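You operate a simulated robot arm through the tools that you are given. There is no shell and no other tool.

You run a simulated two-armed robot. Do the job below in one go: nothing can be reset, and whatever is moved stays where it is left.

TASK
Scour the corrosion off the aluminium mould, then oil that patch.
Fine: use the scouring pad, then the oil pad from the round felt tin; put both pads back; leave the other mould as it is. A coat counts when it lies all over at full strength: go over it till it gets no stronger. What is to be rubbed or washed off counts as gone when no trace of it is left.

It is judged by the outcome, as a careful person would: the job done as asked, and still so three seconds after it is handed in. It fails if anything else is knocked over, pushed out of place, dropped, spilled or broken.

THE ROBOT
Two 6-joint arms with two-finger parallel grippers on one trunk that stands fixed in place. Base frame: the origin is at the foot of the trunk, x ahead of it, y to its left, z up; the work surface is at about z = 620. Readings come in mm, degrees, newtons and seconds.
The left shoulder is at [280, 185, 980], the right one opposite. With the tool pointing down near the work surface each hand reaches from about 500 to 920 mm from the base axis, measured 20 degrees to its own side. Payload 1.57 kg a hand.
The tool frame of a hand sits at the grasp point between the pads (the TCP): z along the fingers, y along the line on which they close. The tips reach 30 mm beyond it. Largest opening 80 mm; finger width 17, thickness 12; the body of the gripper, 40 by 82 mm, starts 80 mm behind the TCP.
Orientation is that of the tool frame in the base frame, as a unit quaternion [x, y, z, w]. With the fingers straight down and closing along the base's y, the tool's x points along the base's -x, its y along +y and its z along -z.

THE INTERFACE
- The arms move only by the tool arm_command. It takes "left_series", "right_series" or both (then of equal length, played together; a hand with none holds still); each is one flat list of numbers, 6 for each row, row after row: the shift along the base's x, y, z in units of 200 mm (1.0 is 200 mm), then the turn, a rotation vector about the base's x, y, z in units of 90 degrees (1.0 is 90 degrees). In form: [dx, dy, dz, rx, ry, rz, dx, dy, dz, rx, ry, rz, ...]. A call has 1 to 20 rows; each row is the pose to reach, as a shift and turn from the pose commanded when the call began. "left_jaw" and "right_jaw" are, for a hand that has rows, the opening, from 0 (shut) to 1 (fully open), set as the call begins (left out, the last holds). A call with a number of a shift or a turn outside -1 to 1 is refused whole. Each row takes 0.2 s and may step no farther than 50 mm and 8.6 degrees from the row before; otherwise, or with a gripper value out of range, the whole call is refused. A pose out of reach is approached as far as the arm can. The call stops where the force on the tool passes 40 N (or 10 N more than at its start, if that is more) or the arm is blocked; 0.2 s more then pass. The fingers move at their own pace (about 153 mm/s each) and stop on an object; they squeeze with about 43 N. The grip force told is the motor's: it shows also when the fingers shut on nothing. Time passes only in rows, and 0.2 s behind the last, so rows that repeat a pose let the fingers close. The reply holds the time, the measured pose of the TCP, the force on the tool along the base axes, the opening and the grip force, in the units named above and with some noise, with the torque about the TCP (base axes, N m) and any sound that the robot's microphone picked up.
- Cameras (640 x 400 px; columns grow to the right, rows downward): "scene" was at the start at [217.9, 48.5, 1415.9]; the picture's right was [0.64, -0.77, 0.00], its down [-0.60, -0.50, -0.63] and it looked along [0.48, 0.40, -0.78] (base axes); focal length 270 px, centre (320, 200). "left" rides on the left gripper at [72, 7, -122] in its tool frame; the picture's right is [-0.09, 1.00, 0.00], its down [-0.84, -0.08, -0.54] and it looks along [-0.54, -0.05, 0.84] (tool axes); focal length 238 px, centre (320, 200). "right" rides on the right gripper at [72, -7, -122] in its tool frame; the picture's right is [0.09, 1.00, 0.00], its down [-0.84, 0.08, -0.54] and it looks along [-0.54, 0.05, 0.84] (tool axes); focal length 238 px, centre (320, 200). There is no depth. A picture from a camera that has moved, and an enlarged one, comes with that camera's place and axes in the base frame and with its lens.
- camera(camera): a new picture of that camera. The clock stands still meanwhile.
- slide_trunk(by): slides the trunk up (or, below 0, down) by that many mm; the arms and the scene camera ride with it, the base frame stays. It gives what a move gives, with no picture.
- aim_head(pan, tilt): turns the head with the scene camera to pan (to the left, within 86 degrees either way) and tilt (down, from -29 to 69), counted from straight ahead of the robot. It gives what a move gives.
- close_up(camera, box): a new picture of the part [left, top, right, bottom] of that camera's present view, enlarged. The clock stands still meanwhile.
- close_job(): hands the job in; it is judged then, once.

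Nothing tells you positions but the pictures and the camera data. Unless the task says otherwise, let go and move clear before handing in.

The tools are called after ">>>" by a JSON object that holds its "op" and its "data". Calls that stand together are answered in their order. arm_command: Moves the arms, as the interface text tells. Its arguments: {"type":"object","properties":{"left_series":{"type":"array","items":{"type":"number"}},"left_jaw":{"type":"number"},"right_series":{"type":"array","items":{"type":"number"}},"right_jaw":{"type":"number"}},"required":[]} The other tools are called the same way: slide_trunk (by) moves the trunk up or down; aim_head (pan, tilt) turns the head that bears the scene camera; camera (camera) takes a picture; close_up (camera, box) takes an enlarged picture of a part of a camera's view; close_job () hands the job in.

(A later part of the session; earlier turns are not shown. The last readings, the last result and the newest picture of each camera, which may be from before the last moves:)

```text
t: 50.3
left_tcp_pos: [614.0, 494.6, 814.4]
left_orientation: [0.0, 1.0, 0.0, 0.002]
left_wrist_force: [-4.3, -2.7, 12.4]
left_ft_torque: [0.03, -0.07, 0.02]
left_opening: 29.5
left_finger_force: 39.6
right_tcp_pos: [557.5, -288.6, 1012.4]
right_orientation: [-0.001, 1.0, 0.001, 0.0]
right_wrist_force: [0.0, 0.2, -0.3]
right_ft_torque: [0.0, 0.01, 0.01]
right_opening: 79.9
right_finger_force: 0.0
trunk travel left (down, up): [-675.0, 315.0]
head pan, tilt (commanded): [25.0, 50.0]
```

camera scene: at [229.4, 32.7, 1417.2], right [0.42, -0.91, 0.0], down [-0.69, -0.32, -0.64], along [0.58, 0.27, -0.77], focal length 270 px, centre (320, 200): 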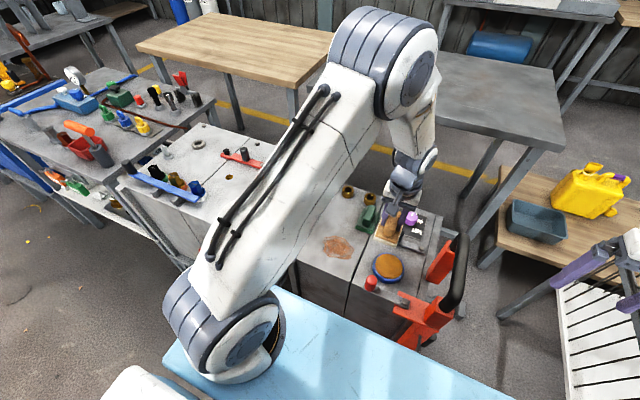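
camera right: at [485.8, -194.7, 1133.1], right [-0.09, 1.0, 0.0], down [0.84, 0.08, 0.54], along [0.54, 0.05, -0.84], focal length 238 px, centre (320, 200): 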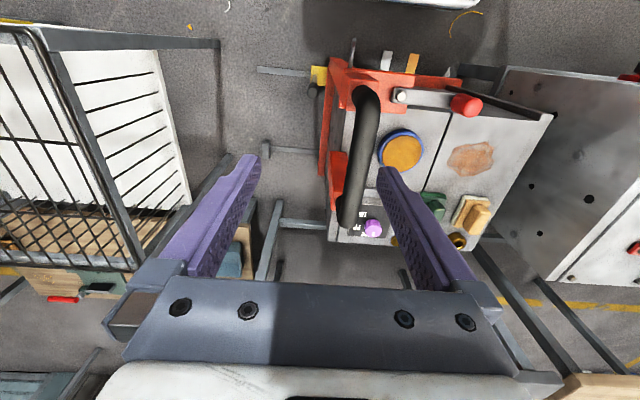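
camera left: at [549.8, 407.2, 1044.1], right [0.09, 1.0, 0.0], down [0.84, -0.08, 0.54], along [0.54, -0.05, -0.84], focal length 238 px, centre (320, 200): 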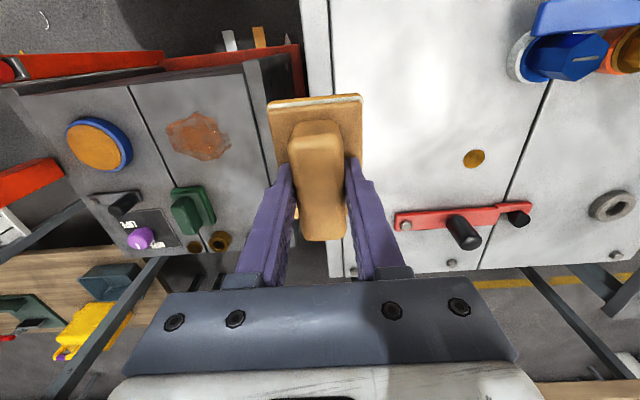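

The oil pad is on the cleaned patch at about 12 N. I'll spread the oil with sweeps over the whole patch area.

>>> {"op": "arm_command", "data": {"left_series": [-0.04, -0.075, 0, 0, 0, 0, -0.06, -0.15, 0, 0, 0, 0, -0.06, -0.075, 0, 0, 0, 0, -0.06, 0, 0, 0, 0, 0, -0.06, 0.075, 0, 0, 0, 0, -0.06, 0.14, 0, 0, 0, 0, 0, 0.14, 0, 0, 0, 0, 0.06, 0.14, 0, 0, 0, 0, 0.06, 0.06, 0, 0, 0, 0, 0.06, -0.02, 0, 0, 0, 0, 0.06, -0.09, 0, 0, 0, 0, 0.06, -0.15, 0, 0, 0, 0, 0, -0.15, 0, 0, 0, 0, 0, -0.075, 0, 0, 0, 0, 0, 0, 0, 0, 0, 0, 0, 0.075, 0, 0, 0, 0, 0, 0.14, 0, 0, 0, 0, 0, 0.06, 0, 0, 0, 0, 0, 0, 0, 0, 0, 0, 0, 0, 0.05, 0, 0, 0]}}

>>> {"op": "arm_command", "data": {"left_series": [0, 0, 0.15, 0, 0, 0, 0, 0, 0.35, 0, 0, 0, 0, -0.2, 0.35, 0, 0, 0, 0, -0.4, 0.35, 0, 0, 0, -0.1, -0.5, 0.35, 0, 0, 0]}}

>>> {"op": "camera", "data": {"camera": "left"}}

>>> {"op": "close_up", "data": {"camera": "left", "box": [340, 60, 540, 200]}}

```text
t: 54.5
left_tcp_pos: [613.5, 493.5, 822.1]
left_orientation: [0.0, 1.0, -0.002, 0.0]
left_wrist_force: [-0.1, 0.9, -1.1]
left_ft_torque: [0.01, -0.02, 0.05]
left_opening: 29.3
left_finger_force: 39.2
right_tcp_pos: [557.4, -288.1, 1011.7]
right_orientation: [-0.001, 1.0, 0.0, -0.001]
right_wrist_force: [0.0, 0.5, -0.3]
right_ft_torque: [0.02, 0.01, 0.04]
right_opening: 80.1
right_finger_force: 0.1
trunk travel left (down, up): [-675.0, 315.0]
head pan, tilt (commanded): [25.0, 50.0]
```

```text
t: 55.7
left_tcp_pos: [594.8, 393.8, 894.0]
left_orientation: [0.001, 1.0, 0.0, 0.001]
left_wrist_force: [-0.1, 0.3, 0.0]
left_ft_torque: [-0.02, -0.04, 0.05]
left_opening: 29.6
left_finger_force: 39.5
right_tcp_pos: [557.5, -288.0, 1011.8]
right_orientation: [0.0, 1.0, 0.0, -0.001]
right_wrist_force: [0.4, -0.1, 0.5]
right_ft_torque: [0.04, 0.01, 0.0]
right_opening: 80.2
right_finger_force: 0.1
trunk travel left (down, up): [-675.0, 315.0]
head pan, tilt (commanded): [25.0, 50.0]
```

```text
taken
camera left: at [521.3, 400.7, 1016.0], right [0.09, 1.0, 0.0], down [0.84, -0.08, 0.54], along [0.54, -0.05, -0.84], focal length 238 px, centre (320, 200)
```

left: 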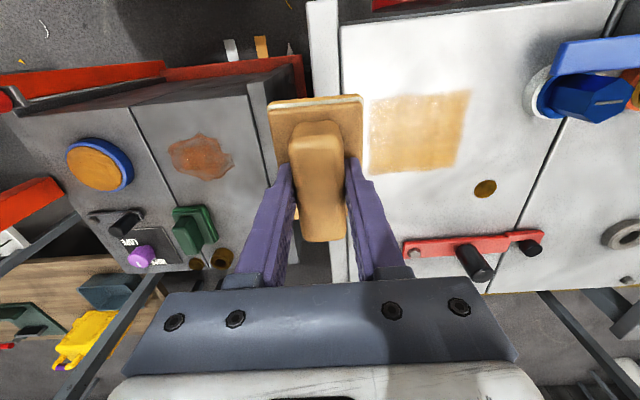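

```text
2.86 times, centred on (440, 130) of left
camera zoom: at [521.3, 400.7, 1016.0], right [0.09, 1.0, 0.0], down [0.84, -0.08, 0.54], along [0.54, -0.05, -0.84], focal length 681 px, centre (-23, 400)
```

zoom: 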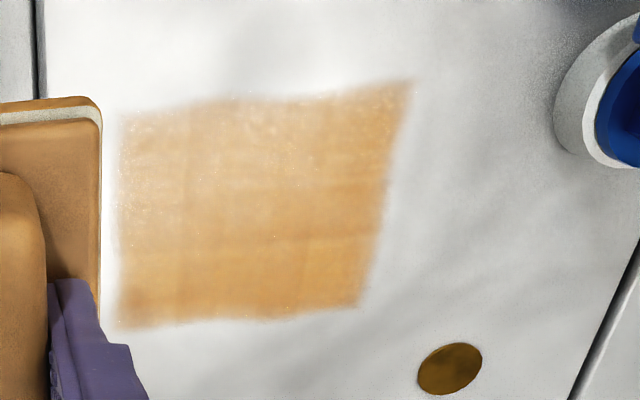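

The oil is going on over about 570–655 in x and 447–547 in y, but it's still a bit streaky. I'll do another full pass, then compare the strength.

>>> {"op": "arm_command", "data": {"left_series": [0.05, 0.2, 0, 0, 0, 0, 0.1, 0.4, 0, 0, 0, 0, 0.1, 0.5, -0.1, 0, 0, 0, 0.1, 0.5, -0.25, 0, 0, 0, 0.1, 0.5, -0.35, 0, 0, 0, 0.1, 0.5, -0.385, 0, 0, 0, 0.1, 0.5, -0.4, 0, 0, 0]}}

>>> {"op": "arm_command", "data": {"left_series": [-0.06, -0.07, 0, 0, 0, 0, -0.1, -0.15, 0, 0, 0, 0, -0.1, -0.075, 0, 0, 0, 0, -0.1, 0, 0, 0, 0, 0, -0.1, 0.075, 0, 0, 0, 0, -0.1, 0.14, 0, 0, 0, 0, 0, 0.14, 0, 0, 0, 0, 0.1, 0.14, 0, 0, 0, 0, 0.1, 0.06, 0, 0, 0, 0, 0.1, -0.02, 0, 0, 0, 0, 0.1, -0.09, 0, 0, 0, 0, 0.1, -0.15, 0, 0, 0, 0, 0, -0.15, 0, 0, 0, 0, 0, -0.075, 0, 0, 0, 0, 0, 0, 0, 0, 0, 0, 0, 0.075, 0, 0, 0, 0, 0, 0.14, 0, 0, 0, 0, 0, 0.06, 0, 0, 0, 0, 0, 0, 0, 0, 0, 0]}}

>>> {"op": "arm_command", "data": {"left_series": [-0.1, 0, 0, 0, 0, 0, 0, 0, 0, 0, 0, 0, 0.1, 0, 0, 0, 0, 0, 0.1, 0.07, 0, 0, 0, 0, 0, 0.07, 0, 0, 0, 0, -0.1, 0.07, 0, 0, 0, 0, -0.1, 0.14, 0, 0, 0, 0, 0, 0.14, 0, 0, 0, 0, 0.1, 0.14, 0, 0, 0, 0, 0.1, 0.07, 0, 0, 0, 0, 0.1, 0, 0, 0, 0, 0, 0.1, -0.07, 0, 0, 0, 0, 0, -0.07, 0, 0, 0, 0, -0.1, -0.07, 0, 0, 0, 0, -0.1, -0.15, 0, 0, 0, 0, 0, -0.15, 0, 0, 0, 0, 0.1, -0.15, 0, 0, 0, 0, 0.05, -0.07, 0, 0, 0, 0, 0, 0, 0, 0, 0, 0, 0, 0, 0.05, 0, 0, 0]}}

>>> {"op": "arm_command", "data": {"left_series": [0, 0, 0.15, 0, 0, 0, 0, 0, 0.35, 0, 0, 0, 0, -0.2, 0.35, 0, 0, 0, 0, -0.4, 0.35, 0, 0, 0, -0.1, -0.5, 0.35, 0, 0, 0]}}

>>> {"op": "camera", "data": {"camera": "left"}}

>>> {"op": "close_up", "data": {"camera": "left", "box": [340, 60, 540, 200]}}

```text
t: 57.3
left_tcp_pos: [614.4, 495.0, 814.5]
left_orientation: [0.0, 1.0, 0.0, 0.002]
left_wrist_force: [-3.0, -1.4, 11.1]
left_ft_torque: [0.02, 0.32, 0.02]
left_opening: 29.5
left_finger_force: 39.7
right_tcp_pos: [556.5, -288.7, 1012.2]
right_orientation: [-0.001, 1.0, 0.0, 0.0]
right_wrist_force: [-0.9, -0.3, 0.1]
right_ft_torque: [0.01, 0.01, -0.01]
right_opening: 79.9
right_finger_force: 0.0
trunk travel left (down, up): [-675.0, 315.0]
head pan, tilt (commanded): [25.0, 50.0]
```

```text
t: 61.3
left_tcp_pos: [614.5, 495.0, 814.0]
left_orientation: [-0.001, 1.0, 0.0, 0.002]
left_wrist_force: [0.0, 6.8, 14.1]
left_ft_torque: [0.23, 0.42, -0.19]
left_opening: 29.4
left_finger_force: 39.1
right_tcp_pos: [556.1, -288.9, 1011.3]
right_orientation: [0.0, 1.0, 0.0, 0.0]
right_wrist_force: [-0.3, 0.1, 0.7]
right_ft_torque: [0.0, 0.0, -0.04]
right_opening: 80.1
right_finger_force: 0.1
trunk travel left (down, up): [-675.0, 315.0]
head pan, tilt (commanded): [25.0, 50.0]
```

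```text
t: 65.5
left_tcp_pos: [613.8, 494.1, 821.7]
left_orientation: [0.0, 1.0, 0.0, 0.0]
left_wrist_force: [-0.8, 0.0, -0.7]
left_ft_torque: [-0.01, -0.02, 0.0]
left_opening: 29.3
left_finger_force: 39.1
right_tcp_pos: [557.7, -288.1, 1011.1]
right_orientation: [-0.001, 1.0, 0.0, 0.0]
right_wrist_force: [0.2, 0.2, 0.1]
right_ft_torque: [0.0, -0.02, 0.02]
right_opening: 79.8
right_finger_force: 0.0
trunk travel left (down, up): [-675.0, 315.0]
head pan, tilt (commanded): [25.0, 50.0]
```

```text
t: 66.7
left_tcp_pos: [595.5, 395.4, 895.4]
left_orientation: [0.0, 1.0, 0.0, 0.001]
left_wrist_force: [0.3, -0.5, -1.1]
left_ft_torque: [0.0, 0.01, -0.01]
left_opening: 29.5
left_finger_force: 38.6
right_tcp_pos: [557.4, -287.4, 1012.9]
right_orientation: [-0.001, 1.0, 0.0, 0.0]
right_wrist_force: [0.8, -0.2, -0.7]
right_ft_torque: [0.01, 0.0, -0.01]
right_opening: 80.0
right_finger_force: 0.1
trunk travel left (down, up): [-675.0, 315.0]
head pan, tilt (commanded): [25.0, 50.0]
```

```text
taken
camera left: at [521.5, 401.4, 1016.8], right [0.09, 1.0, 0.0], down [0.84, -0.08, 0.54], along [0.54, -0.05, -0.84], focal length 238 px, centre (320, 200)
```

left: 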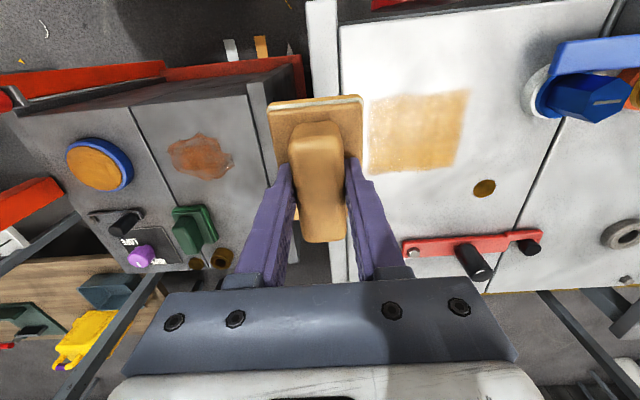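

```text
2.86 times, centred on (440, 130) of left
camera zoom: at [521.5, 401.4, 1016.8], right [0.09, 1.0, 0.0], down [0.84, -0.08, 0.54], along [0.54, -0.05, -0.84], focal length 681 px, centre (-23, 400)
```

zoom: 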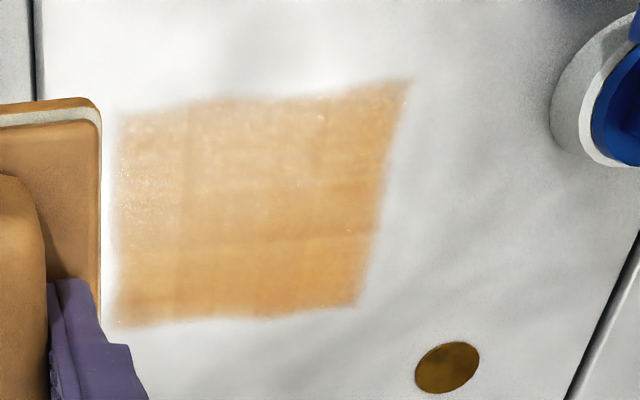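

>>> {"op": "close_up", "data": {"camera": "left", "box": [365, 85, 475, 180]}}

```text
4.21 times, centred on (420, 132) of left
camera zoom: at [521.5, 401.4, 1016.8], right [0.09, 1.0, 0.0], down [0.84, -0.08, 0.54], along [0.54, -0.05, -0.84], focal length 1004 px, centre (-101, 484)
```

zoom: 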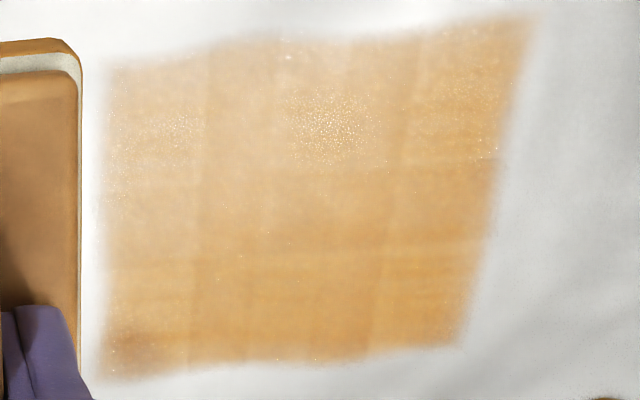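

The second pass barely changed it, so the pad may be running dry. I'll charge it again at the tin, more gently this time, and go over the patch again.

>>> {"op": "arm_command", "data": {"left_series": [0.034, -0.2, 0.12, 0, 0, 0, 0.068, -0.4, 0.12, 0, 0, 0, 0.102, -0.6, 0.12, 0, 0, 0, 0.136, -0.8, 0.12, 0, 0, 0, 0.169, -0.9865, 0.12, 0, 0, 0]}}

>>> {"op": "arm_command", "data": {"left_series": [0.034, -0.2, 0, 0, 0, 0, 0.068, -0.4, 0, 0, 0, 0, 0.102, -0.6, 0, 0, 0, 0, 0.136, -0.8, 0, 0, 0, 0, 0.169, -0.9865, 0, 0, 0, 0]}}

>>> {"op": "arm_command", "data": {"left_series": [0, 0, -0.22, 0, 0, 0, 0, 0, -0.44, 0, 0, 0, 0, 0, -0.66, 0, 0, 0, 0, 0, -0.85, 0, 0, 0, 0, 0, -0.95, 0, 0, 0]}}

>>> {"op": "camera", "data": {"camera": "left"}}

>>> {"op": "close_up", "data": {"camera": "scene", "box": [350, 200, 450, 300]}}

>>> {"op": "close_up", "data": {"camera": "scene", "box": [190, 110, 310, 230]}}

```text
t: 67.9
left_tcp_pos: [627.2, 196.7, 918.4]
left_orientation: [0.0, 1.0, -0.001, 0.001]
left_wrist_force: [0.0, 0.2, -0.8]
left_ft_torque: [0.0, -0.01, 0.01]
left_opening: 29.6
left_finger_force: 39.0
right_tcp_pos: [556.7, -289.4, 1012.4]
right_orientation: [-0.001, 1.0, 0.0, 0.001]
right_wrist_force: [0.4, 0.1, -0.3]
right_ft_torque: [0.0, 0.01, 0.01]
right_opening: 80.0
right_finger_force: 0.0
trunk travel left (down, up): [-675.0, 315.0]
head pan, tilt (commanded): [25.0, 50.0]
```

```text
t: 69.1
left_tcp_pos: [661.6, -0.1, 917.5]
left_orientation: [-0.001, 1.0, -0.001, 0.0]
left_wrist_force: [-0.1, -0.3, -0.4]
left_ft_torque: [-0.03, 0.0, 0.01]
left_opening: 29.3
left_finger_force: 39.0
right_tcp_pos: [556.3, -287.9, 1011.7]
right_orientation: [-0.001, 1.0, -0.001, 0.0]
right_wrist_force: [0.0, -0.6, 0.5]
right_ft_torque: [0.02, 0.01, -0.01]
right_opening: 80.0
right_finger_force: 0.0
trunk travel left (down, up): [-675.0, 315.0]
head pan, tilt (commanded): [25.0, 50.0]
```

```text
t: 70.3
left_tcp_pos: [661.9, -0.4, 726.3]
left_orientation: [0.001, 1.0, -0.001, 0.002]
left_wrist_force: [-1.0, -0.6, -1.6]
left_ft_torque: [0.02, -0.02, 0.03]
left_opening: 29.3
left_finger_force: 38.8
right_tcp_pos: [558.0, -288.5, 1011.6]
right_orientation: [-0.001, 1.0, 0.001, 0.0]
right_wrist_force: [-1.1, -0.2, 0.8]
right_ft_torque: [-0.02, 0.01, 0.0]
right_opening: 79.9
right_finger_force: 0.1
trunk travel left (down, up): [-675.0, 315.0]
head pan, tilt (commanded): [25.0, 50.0]
```

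```text
taken
camera left: at [588.7, 7.1, 849.7], right [0.09, 1.0, 0.0], down [0.83, -0.08, 0.55], along [0.54, -0.05, -0.84], focal length 238 px, centre (320, 200)
```

left: 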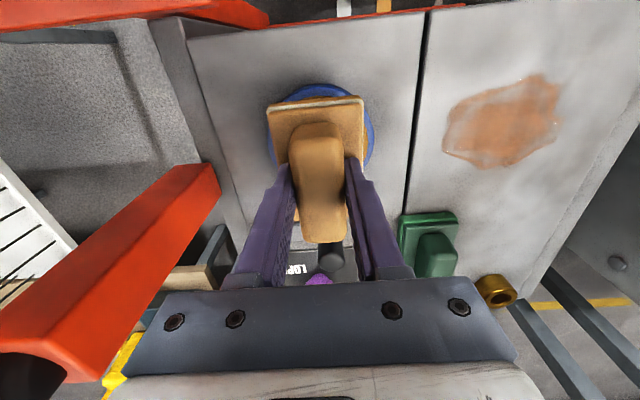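

```text
4.00 times, centred on (400, 250) of scene
camera zoom: at [229.2, 32.3, 1417.2], right [0.42, -0.91, 0.0], down [-0.69, -0.32, -0.64], along [0.58, 0.27, -0.77], focal length 1079 px, centre (0, 0)
```

zoom: 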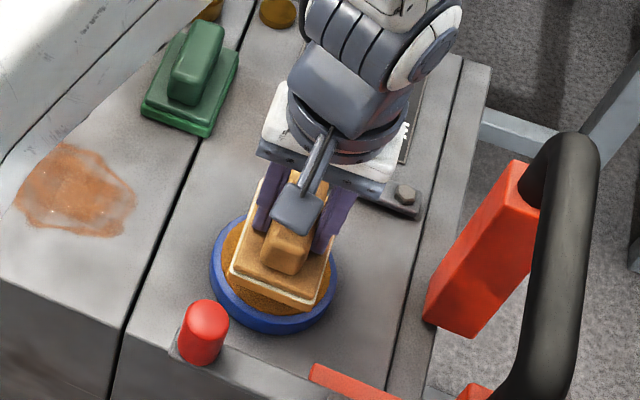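

```text
3.33 times, centred on (250, 170) of scene
camera zoom: at [229.2, 32.3, 1417.2], right [0.42, -0.91, 0.0], down [-0.69, -0.32, -0.64], along [0.58, 0.27, -0.77], focal length 899 px, centre (553, 300)
```

zoom: 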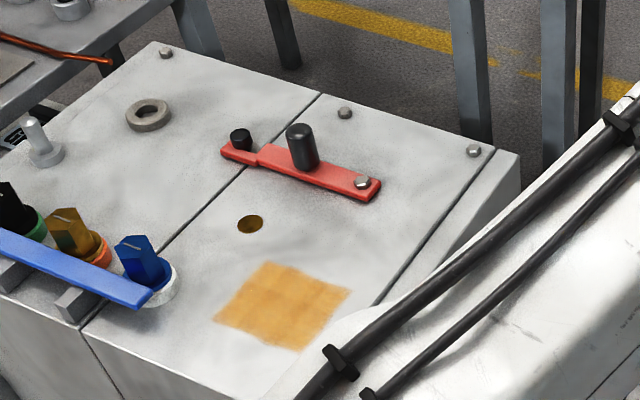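

>>> {"op": "close_up", "data": {"camera": "scene", "box": [230, 180, 290, 225]}}

>>> {"op": "arm_command", "data": {"left_series": [0, 0, -0.06, 0, 0, 0, 0, 0, -0.09, 0, 0, 0, 0, 0, -0.1, 0, 0, 0]}}

```text
8.89 times, centred on (260, 202) of scene
camera zoom: at [229.2, 32.3, 1417.2], right [0.42, -0.91, 0.0], down [-0.69, -0.32, -0.64], along [0.58, 0.27, -0.77], focal length 2398 px, centre (853, 178)
```

zoom: 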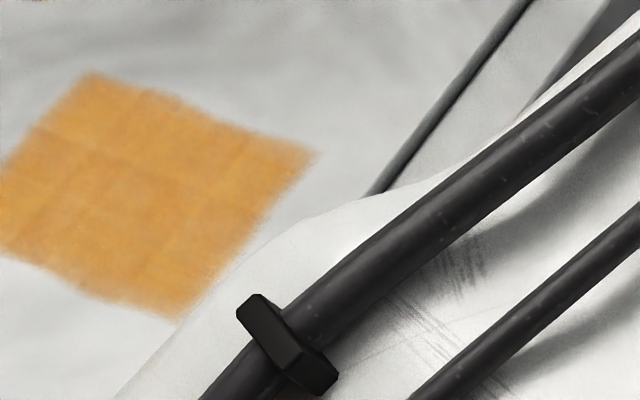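

```text
t: 71.1
left_tcp_pos: [662.9, 0.2, 707.8]
left_orientation: [-0.001, 1.0, -0.001, 0.002]
left_wrist_force: [-1.0, -0.4, -1.8]
left_ft_torque: [0.0, -0.03, 0.01]
left_opening: 29.4
left_finger_force: 39.2
right_tcp_pos: [556.5, -288.5, 1011.3]
right_orientation: [-0.001, 1.0, 0.0, 0.001]
right_wrist_force: [0.4, -0.4, 0.2]
right_ft_torque: [-0.02, -0.01, 0.02]
right_opening: 80.1
right_finger_force: 0.1
trunk travel left (down, up): [-675.0, 315.0]
head pan, tilt (commanded): [25.0, 50.0]
```

>>> {"op": "arm_command", "data": {"left_series": [0, 0, -0.008, 0, 0, 0, 0, 0, -0.014, 0, 0, 0]}}

```text
t: 71.7
left_tcp_pos: [663.3, 0.4, 704.9]
left_orientation: [0.001, 1.0, -0.001, 0.001]
left_wrist_force: [0.4, 0.2, -0.5]
left_ft_torque: [0.0, 0.02, -0.01]
left_opening: 29.6
left_finger_force: 39.1
right_tcp_pos: [557.2, -287.2, 1012.1]
right_orientation: [-0.001, 1.0, 0.001, 0.0]
right_wrist_force: [0.2, 0.0, 0.3]
right_ft_torque: [0.02, -0.01, 0.0]
right_opening: 80.1
right_finger_force: 0.1
trunk travel left (down, up): [-675.0, 315.0]
head pan, tilt (commanded): [25.0, 50.0]
```

>>> {"op": "arm_command", "data": {"left_series": [0, 0, -0.005, 0, 0, 0, 0, 0, -0.009, 0, 0, 0]}}

```text
t: 72.3
left_tcp_pos: [662.4, 0.2, 703.0]
left_orientation: [0.0, 1.0, -0.001, 0.001]
left_wrist_force: [-1.0, -0.5, -1.2]
left_ft_torque: [0.01, -0.01, 0.01]
left_opening: 29.3
left_finger_force: 39.0
right_tcp_pos: [557.0, -288.6, 1012.1]
right_orientation: [0.0, 1.0, 0.0, -0.001]
right_wrist_force: [-0.3, 0.2, 0.5]
right_ft_torque: [-0.03, 0.03, -0.02]
right_opening: 79.9
right_finger_force: 0.0
trunk travel left (down, up): [-675.0, 315.0]
head pan, tilt (commanded): [25.0, 50.0]
```

>>> {"op": "arm_command", "data": {"left_series": [0, 0, -0.004, 0, 0, 0, 0, 0, -0.007, 0, 0, 0]}}

```text
t: 72.9
left_tcp_pos: [662.5, 0.5, 701.3]
left_orientation: [0.0, 1.0, -0.001, 0.001]
left_wrist_force: [-1.5, 0.7, 4.8]
left_ft_torque: [0.2, -0.14, 0.03]
left_opening: 29.4
left_finger_force: 39.3
right_tcp_pos: [556.4, -288.3, 1013.5]
right_orientation: [-0.001, 1.0, 0.0, -0.001]
right_wrist_force: [0.0, -0.7, 0.4]
right_ft_torque: [-0.02, 0.0, -0.02]
right_opening: 80.0
right_finger_force: 0.1
trunk travel left (down, up): [-675.0, 315.0]
head pan, tilt (commanded): [25.0, 50.0]
```

>>> {"op": "arm_command", "data": {"left_series": [0, 0, -0.004, 0, 0, 0, 0, 0, -0.004, 0, 0, 0, 0, 0, -0.004, 0, 0, 0, 0, 0, -0.004, 0, 0, 0, 0, 0, -0.004, 0, 0, 0]}}

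>>> {"op": "arm_command", "data": {"left_series": [0, 0, 0.05, 0, 0, 0, 0, 0, 0.2, 0, 0, 0, 0, 0, 0.4, 0, 0, 0, 0, 0, 0.6, 0, 0, 0, 0, 0, 0.8, 0, 0, 0, 0, 0, 0.9, 0, 0, 0]}}

>>> {"op": "close_up", "data": {"camera": "scene", "box": [350, 200, 450, 300]}}

```text
t: 74.1
left_tcp_pos: [662.2, -1.3, 702.1]
left_orientation: [0.0, 1.0, -0.001, 0.002]
left_wrist_force: [-4.5, 3.9, 21.7]
left_ft_torque: [0.17, 0.14, 0.02]
left_opening: 29.5
left_finger_force: 39.2
right_tcp_pos: [557.2, -289.1, 1011.5]
right_orientation: [-0.001, 1.0, 0.0, 0.0]
right_wrist_force: [0.5, 0.3, 0.2]
right_ft_torque: [0.02, -0.02, 0.0]
right_opening: 80.1
right_finger_force: 0.1
trunk travel left (down, up): [-675.0, 315.0]
head pan, tilt (commanded): [25.0, 50.0]
```

```text
t: 75.5
left_tcp_pos: [663.1, 0.1, 880.9]
left_orientation: [0.0, 1.0, -0.001, 0.001]
left_wrist_force: [-0.3, 0.4, -1.5]
left_ft_torque: [0.03, 0.03, -0.01]
left_opening: 29.8
left_finger_force: 38.9
right_tcp_pos: [556.8, -287.0, 1012.0]
right_orientation: [-0.001, 1.0, -0.001, 0.0]
right_wrist_force: [0.2, -0.3, 0.3]
right_ft_torque: [0.0, 0.04, 0.02]
right_opening: 80.2
right_finger_force: 0.1
trunk travel left (down, up): [-675.0, 315.0]
head pan, tilt (commanded): [25.0, 50.0]
```

```text
4.00 times, centred on (400, 250) of scene
camera zoom: at [229.2, 32.3, 1417.2], right [0.42, -0.91, 0.0], down [-0.69, -0.32, -0.64], along [0.58, 0.27, -0.77], focal length 1079 px, centre (0, 0)
```

zoom: 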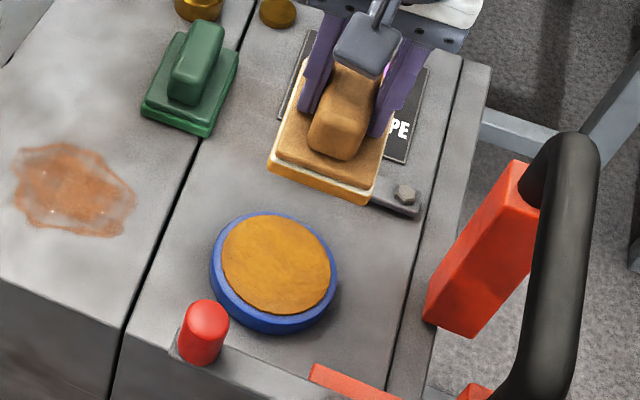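

>>> {"op": "arm_command", "data": {"left_series": [-0.02, 0.2, 0.1, 0, 0, 0, -0.04, 0.4, 0.2, 0, 0, 0, -0.06, 0.6, 0.2, 0, 0, 0, -0.08, 0.8, 0.2, 0, 0, 0, -0.1, 1, 0.2, 0, 0, 0]}}

>>> {"op": "arm_command", "data": {"left_series": [-0.02, 0.22, 0, 0, 0, 0, -0.04, 0.44, 0, 0, 0, 0, -0.06, 0.66, 0, 0, 0, 0, -0.08, 0.88, 0, 0, 0, 0, -0.1, 1, 0, 0, 0, 0]}}

>>> {"op": "arm_command", "data": {"left_series": [-0.02, 0.24, 0, 0, 0, 0, -0.0425, 0.475, 0, 0, 0, 0, -0.0425, 0.475, -0.2, 0, 0, 0, -0.0425, 0.475, -0.35, 0, 0, 0, -0.0425, 0.475, -0.45, 0, 0, 0, -0.0425, 0.475, -0.51, 0, 0, 0]}}

```text
t: 76.7
left_tcp_pos: [641.6, 200.5, 921.3]
left_orientation: [0.0, 1.0, 0.0, 0.002]
left_wrist_force: [-0.2, -0.7, -1.6]
left_ft_torque: [0.04, 0.0, -0.01]
left_opening: 29.6
left_finger_force: 38.8
right_tcp_pos: [557.5, -288.1, 1011.4]
right_orientation: [-0.002, 1.0, 0.0, 0.0]
right_wrist_force: [0.1, 0.1, 0.1]
right_ft_torque: [0.0, 0.01, 0.04]
right_opening: 80.0
right_finger_force: 0.1
trunk travel left (down, up): [-675.0, 315.0]
head pan, tilt (commanded): [25.0, 50.0]
```

```text
t: 77.9
left_tcp_pos: [622.2, 400.2, 920.1]
left_orientation: [0.0, 1.0, 0.0, 0.001]
left_wrist_force: [0.1, 0.0, -1.9]
left_ft_torque: [-0.03, 0.0, -0.03]
left_opening: 29.7
left_finger_force: 38.9
right_tcp_pos: [557.4, -288.8, 1011.4]
right_orientation: [-0.001, 1.0, 0.0, 0.0]
right_wrist_force: [0.0, 0.0, -0.5]
right_ft_torque: [0.01, -0.01, 0.0]
right_opening: 80.0
right_finger_force: 0.1
trunk travel left (down, up): [-675.0, 315.0]
head pan, tilt (commanded): [25.0, 50.0]
```

```text
t: 79.3
left_tcp_pos: [615.2, 494.6, 818.8]
left_orientation: [0.0, 1.0, -0.001, 0.001]
left_wrist_force: [-0.3, -0.7, -1.7]
left_ft_torque: [-0.02, 0.01, 0.02]
left_opening: 29.6
left_finger_force: 39.4
right_tcp_pos: [558.2, -288.2, 1012.0]
right_orientation: [-0.001, 1.0, 0.0, 0.0]
right_wrist_force: [0.3, -0.2, 0.1]
right_ft_torque: [0.0, 0.0, 0.02]
right_opening: 80.0
right_finger_force: 0.0
trunk travel left (down, up): [-675.0, 315.0]
head pan, tilt (commanded): [25.0, 50.0]
```

>>> {"op": "arm_command", "data": {"left_series": [0, 0, -0.007, 0, 0, 0, 0, 0, -0.014, 0, 0, 0, 0, 0, -0.019, 0, 0, 0]}}

```text
t: 80.1
left_tcp_pos: [613.8, 494.4, 815.0]
left_orientation: [0.0, 1.0, -0.001, 0.0]
left_wrist_force: [-0.4, -0.6, -1.2]
left_ft_torque: [-0.01, 0.01, 0.01]
left_opening: 29.5
left_finger_force: 39.2
right_tcp_pos: [557.6, -287.7, 1012.8]
right_orientation: [0.0, 1.0, 0.0, 0.001]
right_wrist_force: [0.1, 0.7, 0.2]
right_ft_torque: [0.0, 0.0, 0.0]
right_opening: 80.2
right_finger_force: 0.1
trunk travel left (down, up): [-675.0, 315.0]
head pan, tilt (commanded): [25.0, 50.0]
```

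>>> {"op": "arm_command", "data": {"left_series": [0, 0, -0.005, 0, 0, 0, 0, 0, -0.009, 0, 0, 0]}}

```text
t: 80.7
left_tcp_pos: [614.2, 494.9, 814.8]
left_orientation: [0.0, 1.0, 0.0, 0.002]
left_wrist_force: [-1.2, -0.3, 5.0]
left_ft_torque: [0.05, -0.18, -0.05]
left_opening: 29.4
left_finger_force: 39.2
right_tcp_pos: [556.7, -288.3, 1012.0]
right_orientation: [-0.001, 1.0, 0.0, 0.0]
right_wrist_force: [-0.2, -0.4, -0.1]
right_ft_torque: [-0.01, -0.02, 0.01]
right_opening: 79.8
right_finger_force: 0.0
trunk travel left (down, up): [-675.0, 315.0]
head pan, tilt (commanded): [25.0, 50.0]
```

>>> {"op": "arm_command", "data": {"left_series": [-0.05, -0.07, -0.004, 0, 0, 0, -0.08, -0.15, -0.004, 0, 0, 0, -0.08, -0.075, -0.004, 0, 0, 0, -0.08, 0, -0.004, 0, 0, 0, -0.08, 0.075, -0.004, 0, 0, 0, -0.08, 0.14, -0.004, 0, 0, 0, 0, 0.14, -0.004, 0, 0, 0, 0.08, 0.14, -0.004, 0, 0, 0, 0.08, 0.06, -0.004, 0, 0, 0, 0.08, -0.02, -0.004, 0, 0, 0, 0.08, -0.09, -0.004, 0, 0, 0, 0.08, -0.15, -0.004, 0, 0, 0, 0, -0.15, -0.004, 0, 0, 0, 0, -0.075, -0.004, 0, 0, 0, 0, 0, -0.004, 0, 0, 0, 0, 0.075, -0.004, 0, 0, 0, 0, 0.14, -0.004, 0, 0, 0, 0, 0.06, -0.004, 0, 0, 0, 0, 0, -0.004, 0, 0, 0]}}

>>> {"op": "arm_command", "data": {"left_series": [-0.08, 0, 0, 0, 0, 0, 0, 0, 0, 0, 0, 0, 0.08, 0, 0, 0, 0, 0, 0.08, 0.07, 0, 0, 0, 0, 0, 0.07, 0, 0, 0, 0, -0.08, 0.07, 0, 0, 0, 0, -0.08, 0.14, 0, 0, 0, 0, 0, 0.14, 0, 0, 0, 0, 0.08, 0.14, 0, 0, 0, 0, 0.08, 0.07, 0, 0, 0, 0, 0.08, 0, 0, 0, 0, 0, 0.08, -0.07, 0, 0, 0, 0, 0, -0.07, 0, 0, 0, 0, -0.08, -0.07, 0, 0, 0, 0, -0.08, -0.15, 0, 0, 0, 0, 0, -0.15, 0, 0, 0, 0, 0.08, -0.15, 0, 0, 0, 0, 0.05, -0.07, 0, 0, 0, 0, 0, 0, 0, 0, 0, 0, 0, 0, 0.05, 0, 0, 0]}}

>>> {"op": "arm_command", "data": {"left_series": [0, 0, 0.15, 0, 0, 0, 0, 0, 0.35, 0, 0, 0, 0, -0.2, 0.35, 0, 0, 0, 0, -0.4, 0.35, 0, 0, 0, -0.1, -0.5, 0.35, 0, 0, 0]}}

>>> {"op": "camera", "data": {"camera": "left"}}

>>> {"op": "close_up", "data": {"camera": "left", "box": [340, 60, 540, 200]}}

>>> {"op": "close_up", "data": {"camera": "left", "box": [365, 85, 475, 180]}}

```text
t: 84.7
left_tcp_pos: [614.6, 495.4, 812.9]
left_orientation: [0.001, 1.0, 0.002, 0.003]
left_wrist_force: [-2.2, 13.1, 28.0]
left_ft_torque: [0.28, 1.02, -0.47]
left_opening: 29.5
left_finger_force: 39.3
right_tcp_pos: [556.2, -288.2, 1012.4]
right_orientation: [0.0, 1.0, 0.0, 0.0]
right_wrist_force: [0.9, -0.5, -0.4]
right_ft_torque: [0.02, 0.02, 0.01]
right_opening: 80.0
right_finger_force: 0.1
trunk travel left (down, up): [-675.0, 315.0]
head pan, tilt (commanded): [25.0, 50.0]
```

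```text
t: 88.9
left_tcp_pos: [611.0, 495.4, 819.2]
left_orientation: [-0.001, 1.0, -0.001, 0.0]
left_wrist_force: [0.6, -0.2, -1.2]
left_ft_torque: [-0.02, -0.03, 0.01]
left_opening: 29.7
left_finger_force: 38.5
right_tcp_pos: [557.5, -287.7, 1012.4]
right_orientation: [0.0, 1.0, 0.0, 0.0]
right_wrist_force: [0.2, 0.1, 0.2]
right_ft_torque: [-0.03, 0.01, -0.02]
right_opening: 80.1
right_finger_force: 0.2
trunk travel left (down, up): [-675.0, 315.0]
head pan, tilt (commanded): [25.0, 50.0]
```

```text
t: 90.1
left_tcp_pos: [593.4, 394.0, 893.0]
left_orientation: [0.001, 1.0, -0.001, 0.0]
left_wrist_force: [0.0, 0.1, -0.8]
left_ft_torque: [-0.03, 0.03, 0.03]
left_opening: 29.7
left_finger_force: 39.3
right_tcp_pos: [556.4, -287.7, 1012.9]
right_orientation: [-0.001, 1.0, 0.001, 0.0]
right_wrist_force: [-0.1, -0.6, 0.1]
right_ft_torque: [-0.04, 0.01, 0.03]
right_opening: 79.9
right_finger_force: 0.0
trunk travel left (down, up): [-675.0, 315.0]
head pan, tilt (commanded): [25.0, 50.0]
```

```text
taken
camera left: at [520.0, 401.7, 1014.7], right [0.09, 1.0, 0.0], down [0.84, -0.08, 0.54], along [0.54, -0.05, -0.84], focal length 238 px, centre (320, 200)
```

left: 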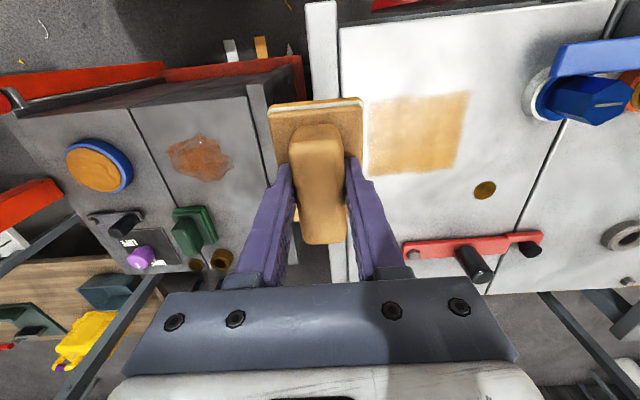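

```text
2.86 times, centred on (440, 130) of left
camera zoom: at [520.0, 401.7, 1014.7], right [0.09, 1.0, 0.0], down [0.84, -0.08, 0.54], along [0.54, -0.05, -0.84], focal length 681 px, centre (-23, 400)
```

zoom: 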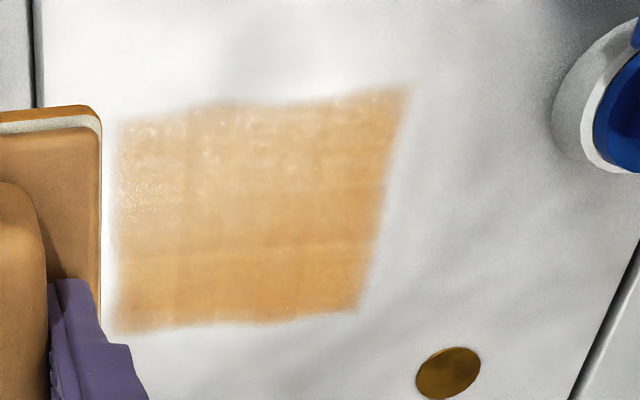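

```text
4.21 times, centred on (420, 132) of left
camera zoom: at [520.0, 401.7, 1014.7], right [0.09, 1.0, 0.0], down [0.84, -0.08, 0.54], along [0.54, -0.05, -0.84], focal length 1004 px, centre (-101, 484)
```

zoom: 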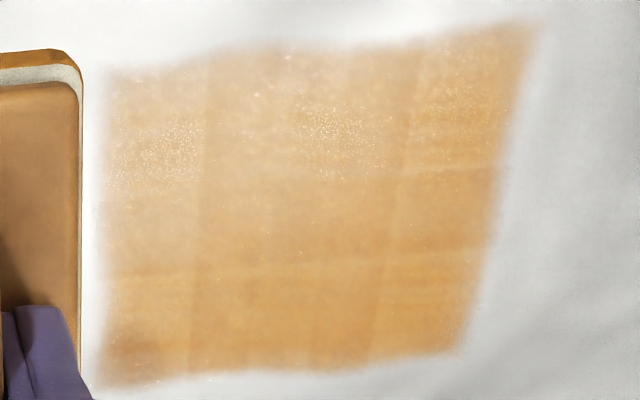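

The coat looks the same after re-oiling as before, so it has reached full strength over the whole patch. Next I'll carry the oil pad back to its spot at (809.5, 226).

>>> {"op": "arm_command", "data": {"left_series": [0.18, -0.14, 0, 0, 0, 0, 0.36, -0.28, 0, 0, 0, 0, 0.54, -0.42, 0, 0, 0, 0, 0.72, -0.56, 0, 0, 0, 0, 0.9, -0.7, -0.02, 0, 0, 0]}}

>>> {"op": "arm_command", "data": {"left_series": [0.09, -0.07, -0.05, 0, 0, 0, 0.18, -0.14, -0.1, 0, 0, 0, 0.18, -0.14, -0.25, 0, 0, 0, 0.18, -0.14, -0.25, 0, 0, 0]}}

>>> {"op": "camera", "data": {"camera": "left"}}

>>> {"op": "close_up", "data": {"camera": "scene", "box": [190, 110, 310, 230]}}

>>> {"op": "close_up", "data": {"camera": "scene", "box": [230, 180, 290, 225]}}

```text
t: 91.3
left_tcp_pos: [774.3, 255.0, 888.3]
left_orientation: [-0.002, 1.0, -0.001, 0.002]
left_wrist_force: [0.4, -0.2, -1.4]
left_ft_torque: [-0.04, -0.02, 0.0]
left_opening: 29.3
left_finger_force: 39.3
right_tcp_pos: [556.7, -288.5, 1011.7]
right_orientation: [-0.001, 1.0, 0.0, 0.0]
right_wrist_force: [-0.1, -0.5, -0.4]
right_ft_torque: [0.01, -0.01, 0.02]
right_opening: 80.0
right_finger_force: 0.0
trunk travel left (down, up): [-675.0, 315.0]
head pan, tilt (commanded): [25.0, 50.0]
```

```text
t: 92.3
left_tcp_pos: [811.6, 227.0, 838.2]
left_orientation: [0.0, 1.0, -0.001, 0.0]
left_wrist_force: [-0.3, 0.3, -0.7]
left_ft_torque: [0.0, 0.02, -0.06]
left_opening: 29.7
left_finger_force: 39.1
right_tcp_pos: [557.5, -288.5, 1011.6]
right_orientation: [0.0, 1.0, 0.0, -0.001]
right_wrist_force: [0.3, -0.8, 0.3]
right_ft_torque: [0.0, 0.03, -0.01]
right_opening: 79.9
right_finger_force: 0.0
trunk travel left (down, up): [-675.0, 315.0]
head pan, tilt (commanded): [25.0, 50.0]
```

```text
taken
camera left: at [737.5, 232.6, 960.5], right [0.09, 1.0, 0.0], down [0.84, -0.08, 0.54], along [0.54, -0.05, -0.84], focal length 238 px, centre (320, 200)
```

left: 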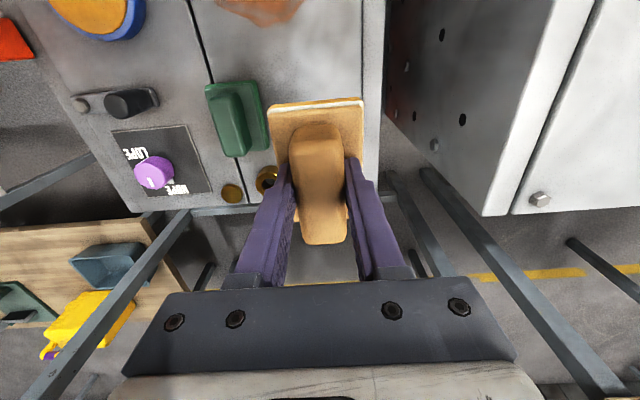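

```text
3.33 times, centred on (250, 170) of scene
camera zoom: at [229.4, 32.4, 1417.2], right [0.42, -0.91, 0.0], down [-0.69, -0.32, -0.64], along [0.58, 0.27, -0.77], focal length 899 px, centre (553, 300)
```

zoom: 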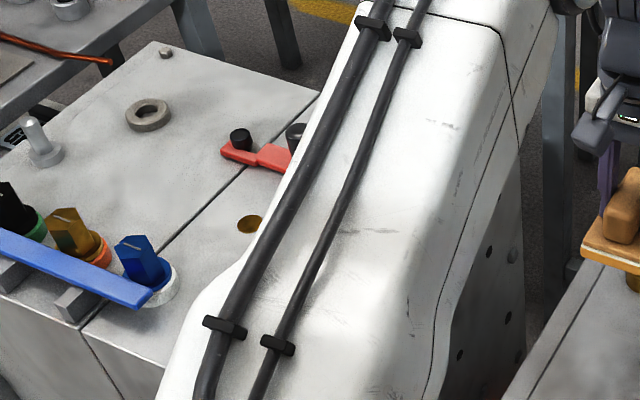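

```text
8.89 times, centred on (260, 202) of scene
camera zoom: at [229.4, 32.4, 1417.2], right [0.42, -0.91, 0.0], down [-0.69, -0.32, -0.64], along [0.58, 0.27, -0.77], focal length 2398 px, centre (853, 178)
```

zoom: 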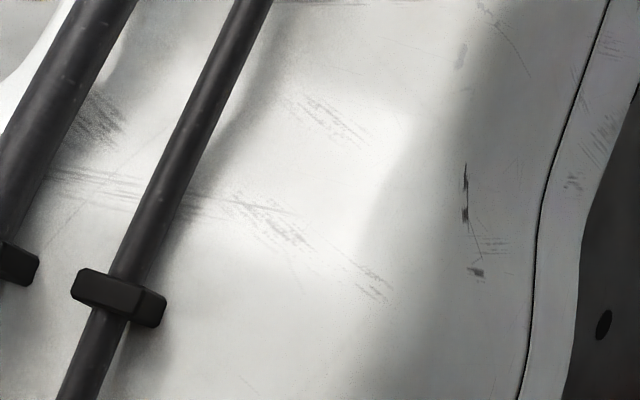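

>>> {"op": "arm_command", "data": {"left_series": [0, 0, -0.1, 0, 0, 0, 0, 0, -0.3, 0, 0, 0, 0, 0, -0.5, 0, 0, 0, 0, 0, -0.65, 0, 0, 0, 0, 0, -0.72, 0, 0, 0, 0, 0, -0.75, 0, 0, 0, 0, 0, -0.75, 0, 0, 0]}}

>>> {"op": "camera", "data": {"camera": "left"}}

>>> {"op": "close_up", "data": {"camera": "scene", "box": [320, 150, 440, 250]}}

>>> {"op": "close_up", "data": {"camera": "scene", "box": [190, 110, 310, 230]}}

```text
t: 93.9
left_tcp_pos: [810.9, 226.7, 689.2]
left_orientation: [0.0, 1.0, 0.0, 0.001]
left_wrist_force: [-0.7, 0.2, -1.3]
left_ft_torque: [0.02, -0.01, 0.03]
left_opening: 29.4
left_finger_force: 39.4
right_tcp_pos: [557.9, -288.8, 1012.1]
right_orientation: [-0.002, 1.0, 0.0, 0.0]
right_wrist_force: [0.0, -0.5, 0.5]
right_ft_torque: [-0.02, 0.0, -0.04]
right_opening: 79.9
right_finger_force: 0.1
trunk travel left (down, up): [-675.0, 315.0]
head pan, tilt (commanded): [25.0, 50.0]
```

```text
taken
camera left: at [736.9, 233.6, 811.2], right [0.09, 1.0, 0.0], down [0.84, -0.08, 0.54], along [0.54, -0.05, -0.84], focal length 238 px, centre (320, 200)
```

left: 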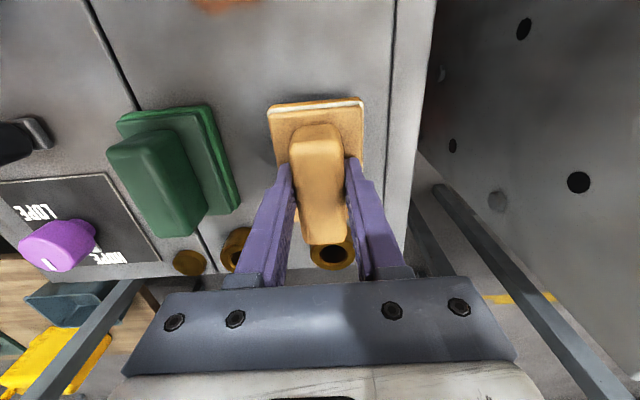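

```text
4.00 times, centred on (380, 200) of scene
camera zoom: at [229.3, 32.4, 1417.2], right [0.42, -0.91, 0.0], down [-0.69, -0.32, -0.64], along [0.58, 0.27, -0.77], focal length 1079 px, centre (80, 200)
```

zoom: 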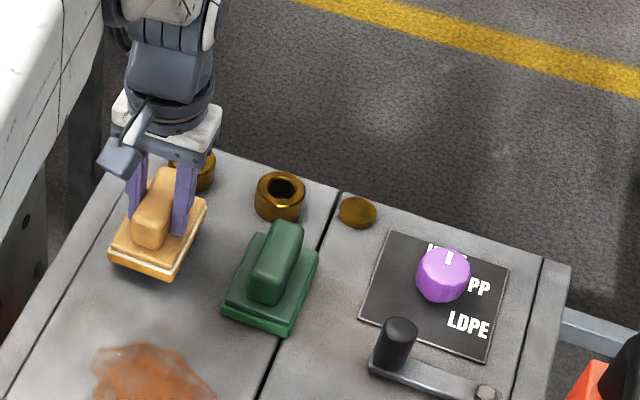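

```text
3.33 times, centred on (250, 170) of scene
camera zoom: at [229.3, 32.4, 1417.2], right [0.42, -0.91, 0.0], down [-0.69, -0.32, -0.64], along [0.58, 0.27, -0.77], focal length 899 px, centre (553, 300)
```

zoom: 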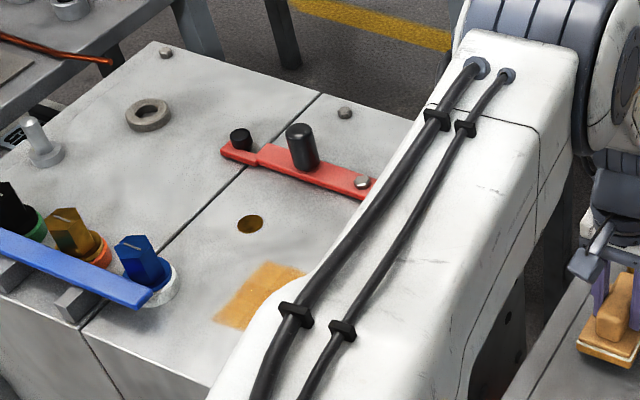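

>>> {"op": "arm_command", "data": {"left_series": [-0.003, -0.002, -0.03, 0, 0, 0, -0.003, -0.002, -0.05, 0, 0, 0, -0.003, -0.002, -0.062, 0, 0, 0, -0.003, -0.002, -0.068, 0, 0, 0]}}

```text
t: 94.9
left_tcp_pos: [808.6, 226.1, 674.8]
left_orientation: [0.001, 1.0, -0.001, 0.002]
left_wrist_force: [-0.2, 0.4, -0.6]
left_ft_torque: [0.05, -0.01, -0.01]
left_opening: 29.4
left_finger_force: 39.7
right_tcp_pos: [556.4, -287.9, 1011.5]
right_orientation: [-0.001, 1.0, 0.0, 0.0]
right_wrist_force: [-0.2, -0.7, 0.6]
right_ft_torque: [-0.01, 0.04, 0.01]
right_opening: 80.2
right_finger_force: 0.0
trunk travel left (down, up): [-675.0, 315.0]
head pan, tilt (commanded): [25.0, 50.0]
```

>>> {"op": "arm_command", "data": {"left_series": [0, 0, -0.004, 0, 0, 0, 0, 0, -0.007, 0, 0, 0]}}

```text
t: 95.5
left_tcp_pos: [809.0, 226.6, 674.0]
left_orientation: [0.0, 1.0, -0.001, 0.002]
left_wrist_force: [-1.2, -0.8, 4.4]
left_ft_torque: [0.12, 0.04, 0.04]
left_opening: 29.2
left_finger_force: 38.8
right_tcp_pos: [557.6, -288.5, 1012.4]
right_orientation: [0.0, 1.0, -0.001, -0.001]
right_wrist_force: [-0.2, 0.2, 0.6]
right_ft_torque: [0.04, 0.0, 0.0]
right_opening: 79.9
right_finger_force: 0.0
trunk travel left (down, up): [-675.0, 315.0]
head pan, tilt (commanded): [25.0, 50.0]
```

The pad is touching down at about 4 N. I'll open the fingers, lift clear and check.

>>> {"op": "arm_command", "data": {"left_series": [0, 0, 0, 0, 0, 0, 0, 0, 0, 0, 0, 0, 0, 0, 0, 0, 0, 0], "left_jaw": 0.62}}

>>> {"op": "arm_command", "data": {"left_series": [0, 0, 0.05, 0, 0, 0, 0, 0, 0.2, 0, 0, 0, 0, 0, 0.4, 0, 0, 0, 0, 0, 0.6, 0, 0, 0, 0, 0, 0.8, 0, 0, 0, 0, 0, 1, 0, 0, 0]}}

>>> {"op": "camera", "data": {"camera": "left"}}

>>> {"op": "close_up", "data": {"camera": "scene", "box": [320, 150, 440, 250]}}

>>> {"op": "camera", "data": {"camera": "scene"}}

```text
t: 96.3
left_tcp_pos: [808.5, 227.0, 673.8]
left_orientation: [0.001, 1.0, 0.0, 0.001]
left_wrist_force: [2.3, -2.0, 6.3]
left_ft_torque: [0.0, 0.01, 0.0]
left_opening: 48.3
left_finger_force: 0.1
right_tcp_pos: [557.5, -288.6, 1012.7]
right_orientation: [0.0, 1.0, 0.0, 0.0]
right_wrist_force: [-0.5, 0.3, -0.2]
right_ft_torque: [0.0, 0.01, 0.0]
right_opening: 80.0
right_finger_force: 0.0
trunk travel left (down, up): [-675.0, 315.0]
head pan, tilt (commanded): [25.0, 50.0]
```

```text
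t: 97.7
left_tcp_pos: [808.7, 226.5, 873.1]
left_orientation: [0.001, 1.0, -0.001, 0.002]
left_wrist_force: [-0.1, 0.4, -1.1]
left_ft_torque: [-0.01, 0.0, -0.01]
left_opening: 49.6
left_finger_force: 0.1
right_tcp_pos: [557.7, -287.9, 1011.7]
right_orientation: [-0.002, 1.0, 0.0, -0.001]
right_wrist_force: [0.7, -0.8, 0.0]
right_ft_torque: [-0.04, -0.01, -0.02]
right_opening: 79.8
right_finger_force: 0.1
trunk travel left (down, up): [-675.0, 315.0]
head pan, tilt (commanded): [25.0, 50.0]
```

```text
taken
camera left: at [735.5, 234.3, 995.9], right [0.09, 1.0, 0.0], down [0.84, -0.08, 0.54], along [0.54, -0.05, -0.84], focal length 238 px, centre (320, 200)
```

left: 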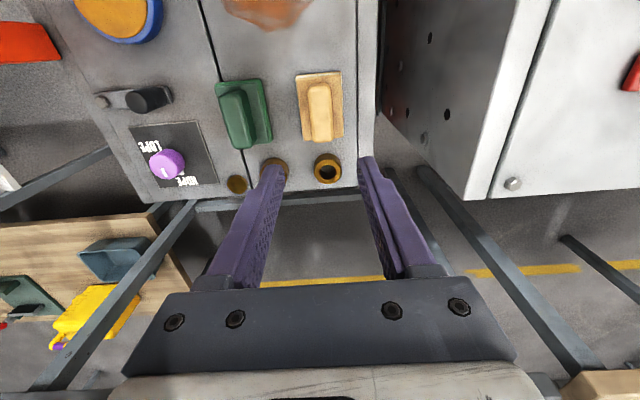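

```text
4.00 times, centred on (380, 200) of scene
camera zoom: at [229.4, 32.4, 1417.1], right [0.42, -0.91, 0.0], down [-0.69, -0.32, -0.64], along [0.58, 0.27, -0.77], focal length 1079 px, centre (80, 200)
```

zoom: 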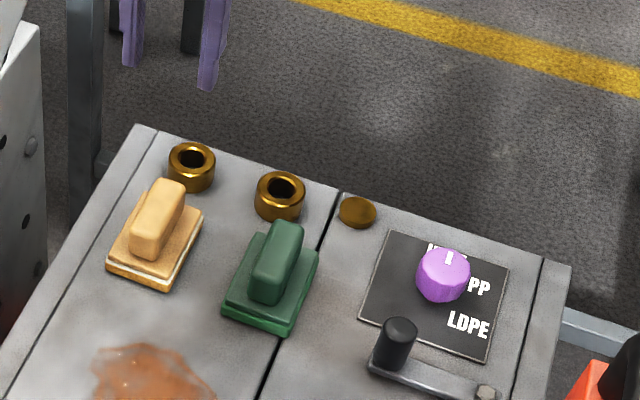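

```text
taken
camera scene: at [229.4, 32.4, 1417.1], right [0.42, -0.91, 0.0], down [-0.69, -0.32, -0.64], along [0.58, 0.27, -0.77], focal length 270 px, centre (320, 200)
```

scene: 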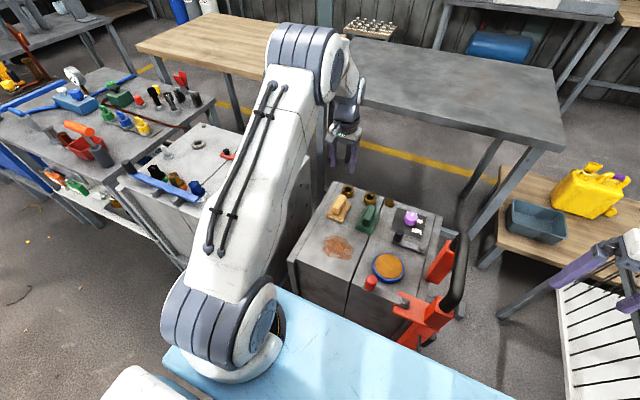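

>>> {"op": "close_up", "data": {"camera": "scene", "box": [330, 185, 390, 225]}}

>>> {"op": "close_up", "data": {"camera": "left", "box": [200, 50, 380, 190]}}

>>> {"op": "close_up", "data": {"camera": "right", "box": [400, 60, 600, 240]}}

```text
10.00 times, centred on (360, 205) of scene
camera zoom: at [229.4, 32.4, 1417.1], right [0.42, -0.91, 0.0], down [-0.69, -0.32, -0.64], along [0.58, 0.27, -0.77], focal length 2698 px, centre (-80, 150)
```

zoom: 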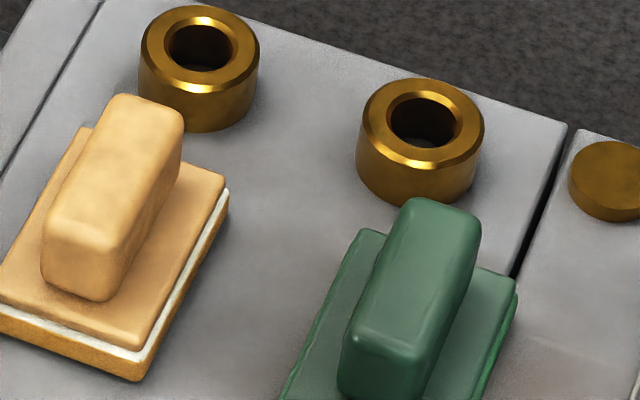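

```text
2.86 times, centred on (290, 120) of left
camera zoom: at [735.5, 234.3, 995.9], right [0.09, 1.0, 0.0], down [0.84, -0.08, 0.54], along [0.54, -0.05, -0.84], focal length 681 px, centre (406, 429)
```

zoom: 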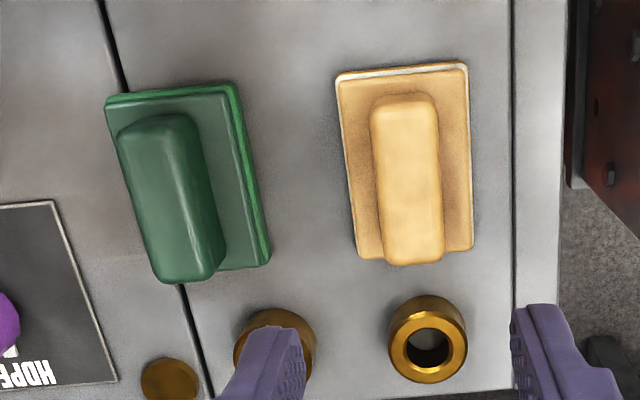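

```text
2.22 times, centred on (500, 150) of right
camera zoom: at [486.0, -295.5, 1134.4], right [-0.09, 1.0, 0.0], down [0.84, 0.08, 0.54], along [0.54, 0.05, -0.84], focal length 530 px, centre (-80, 311)
```

zoom: 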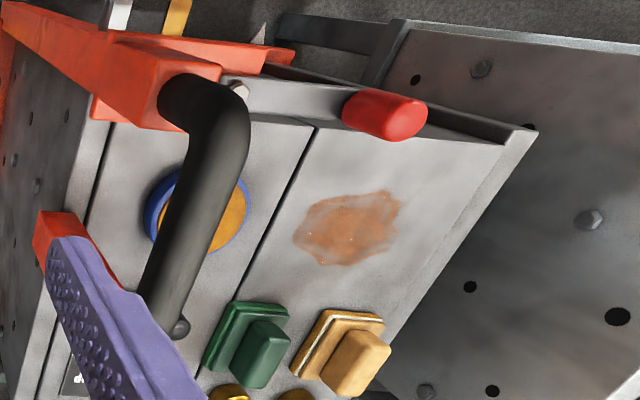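

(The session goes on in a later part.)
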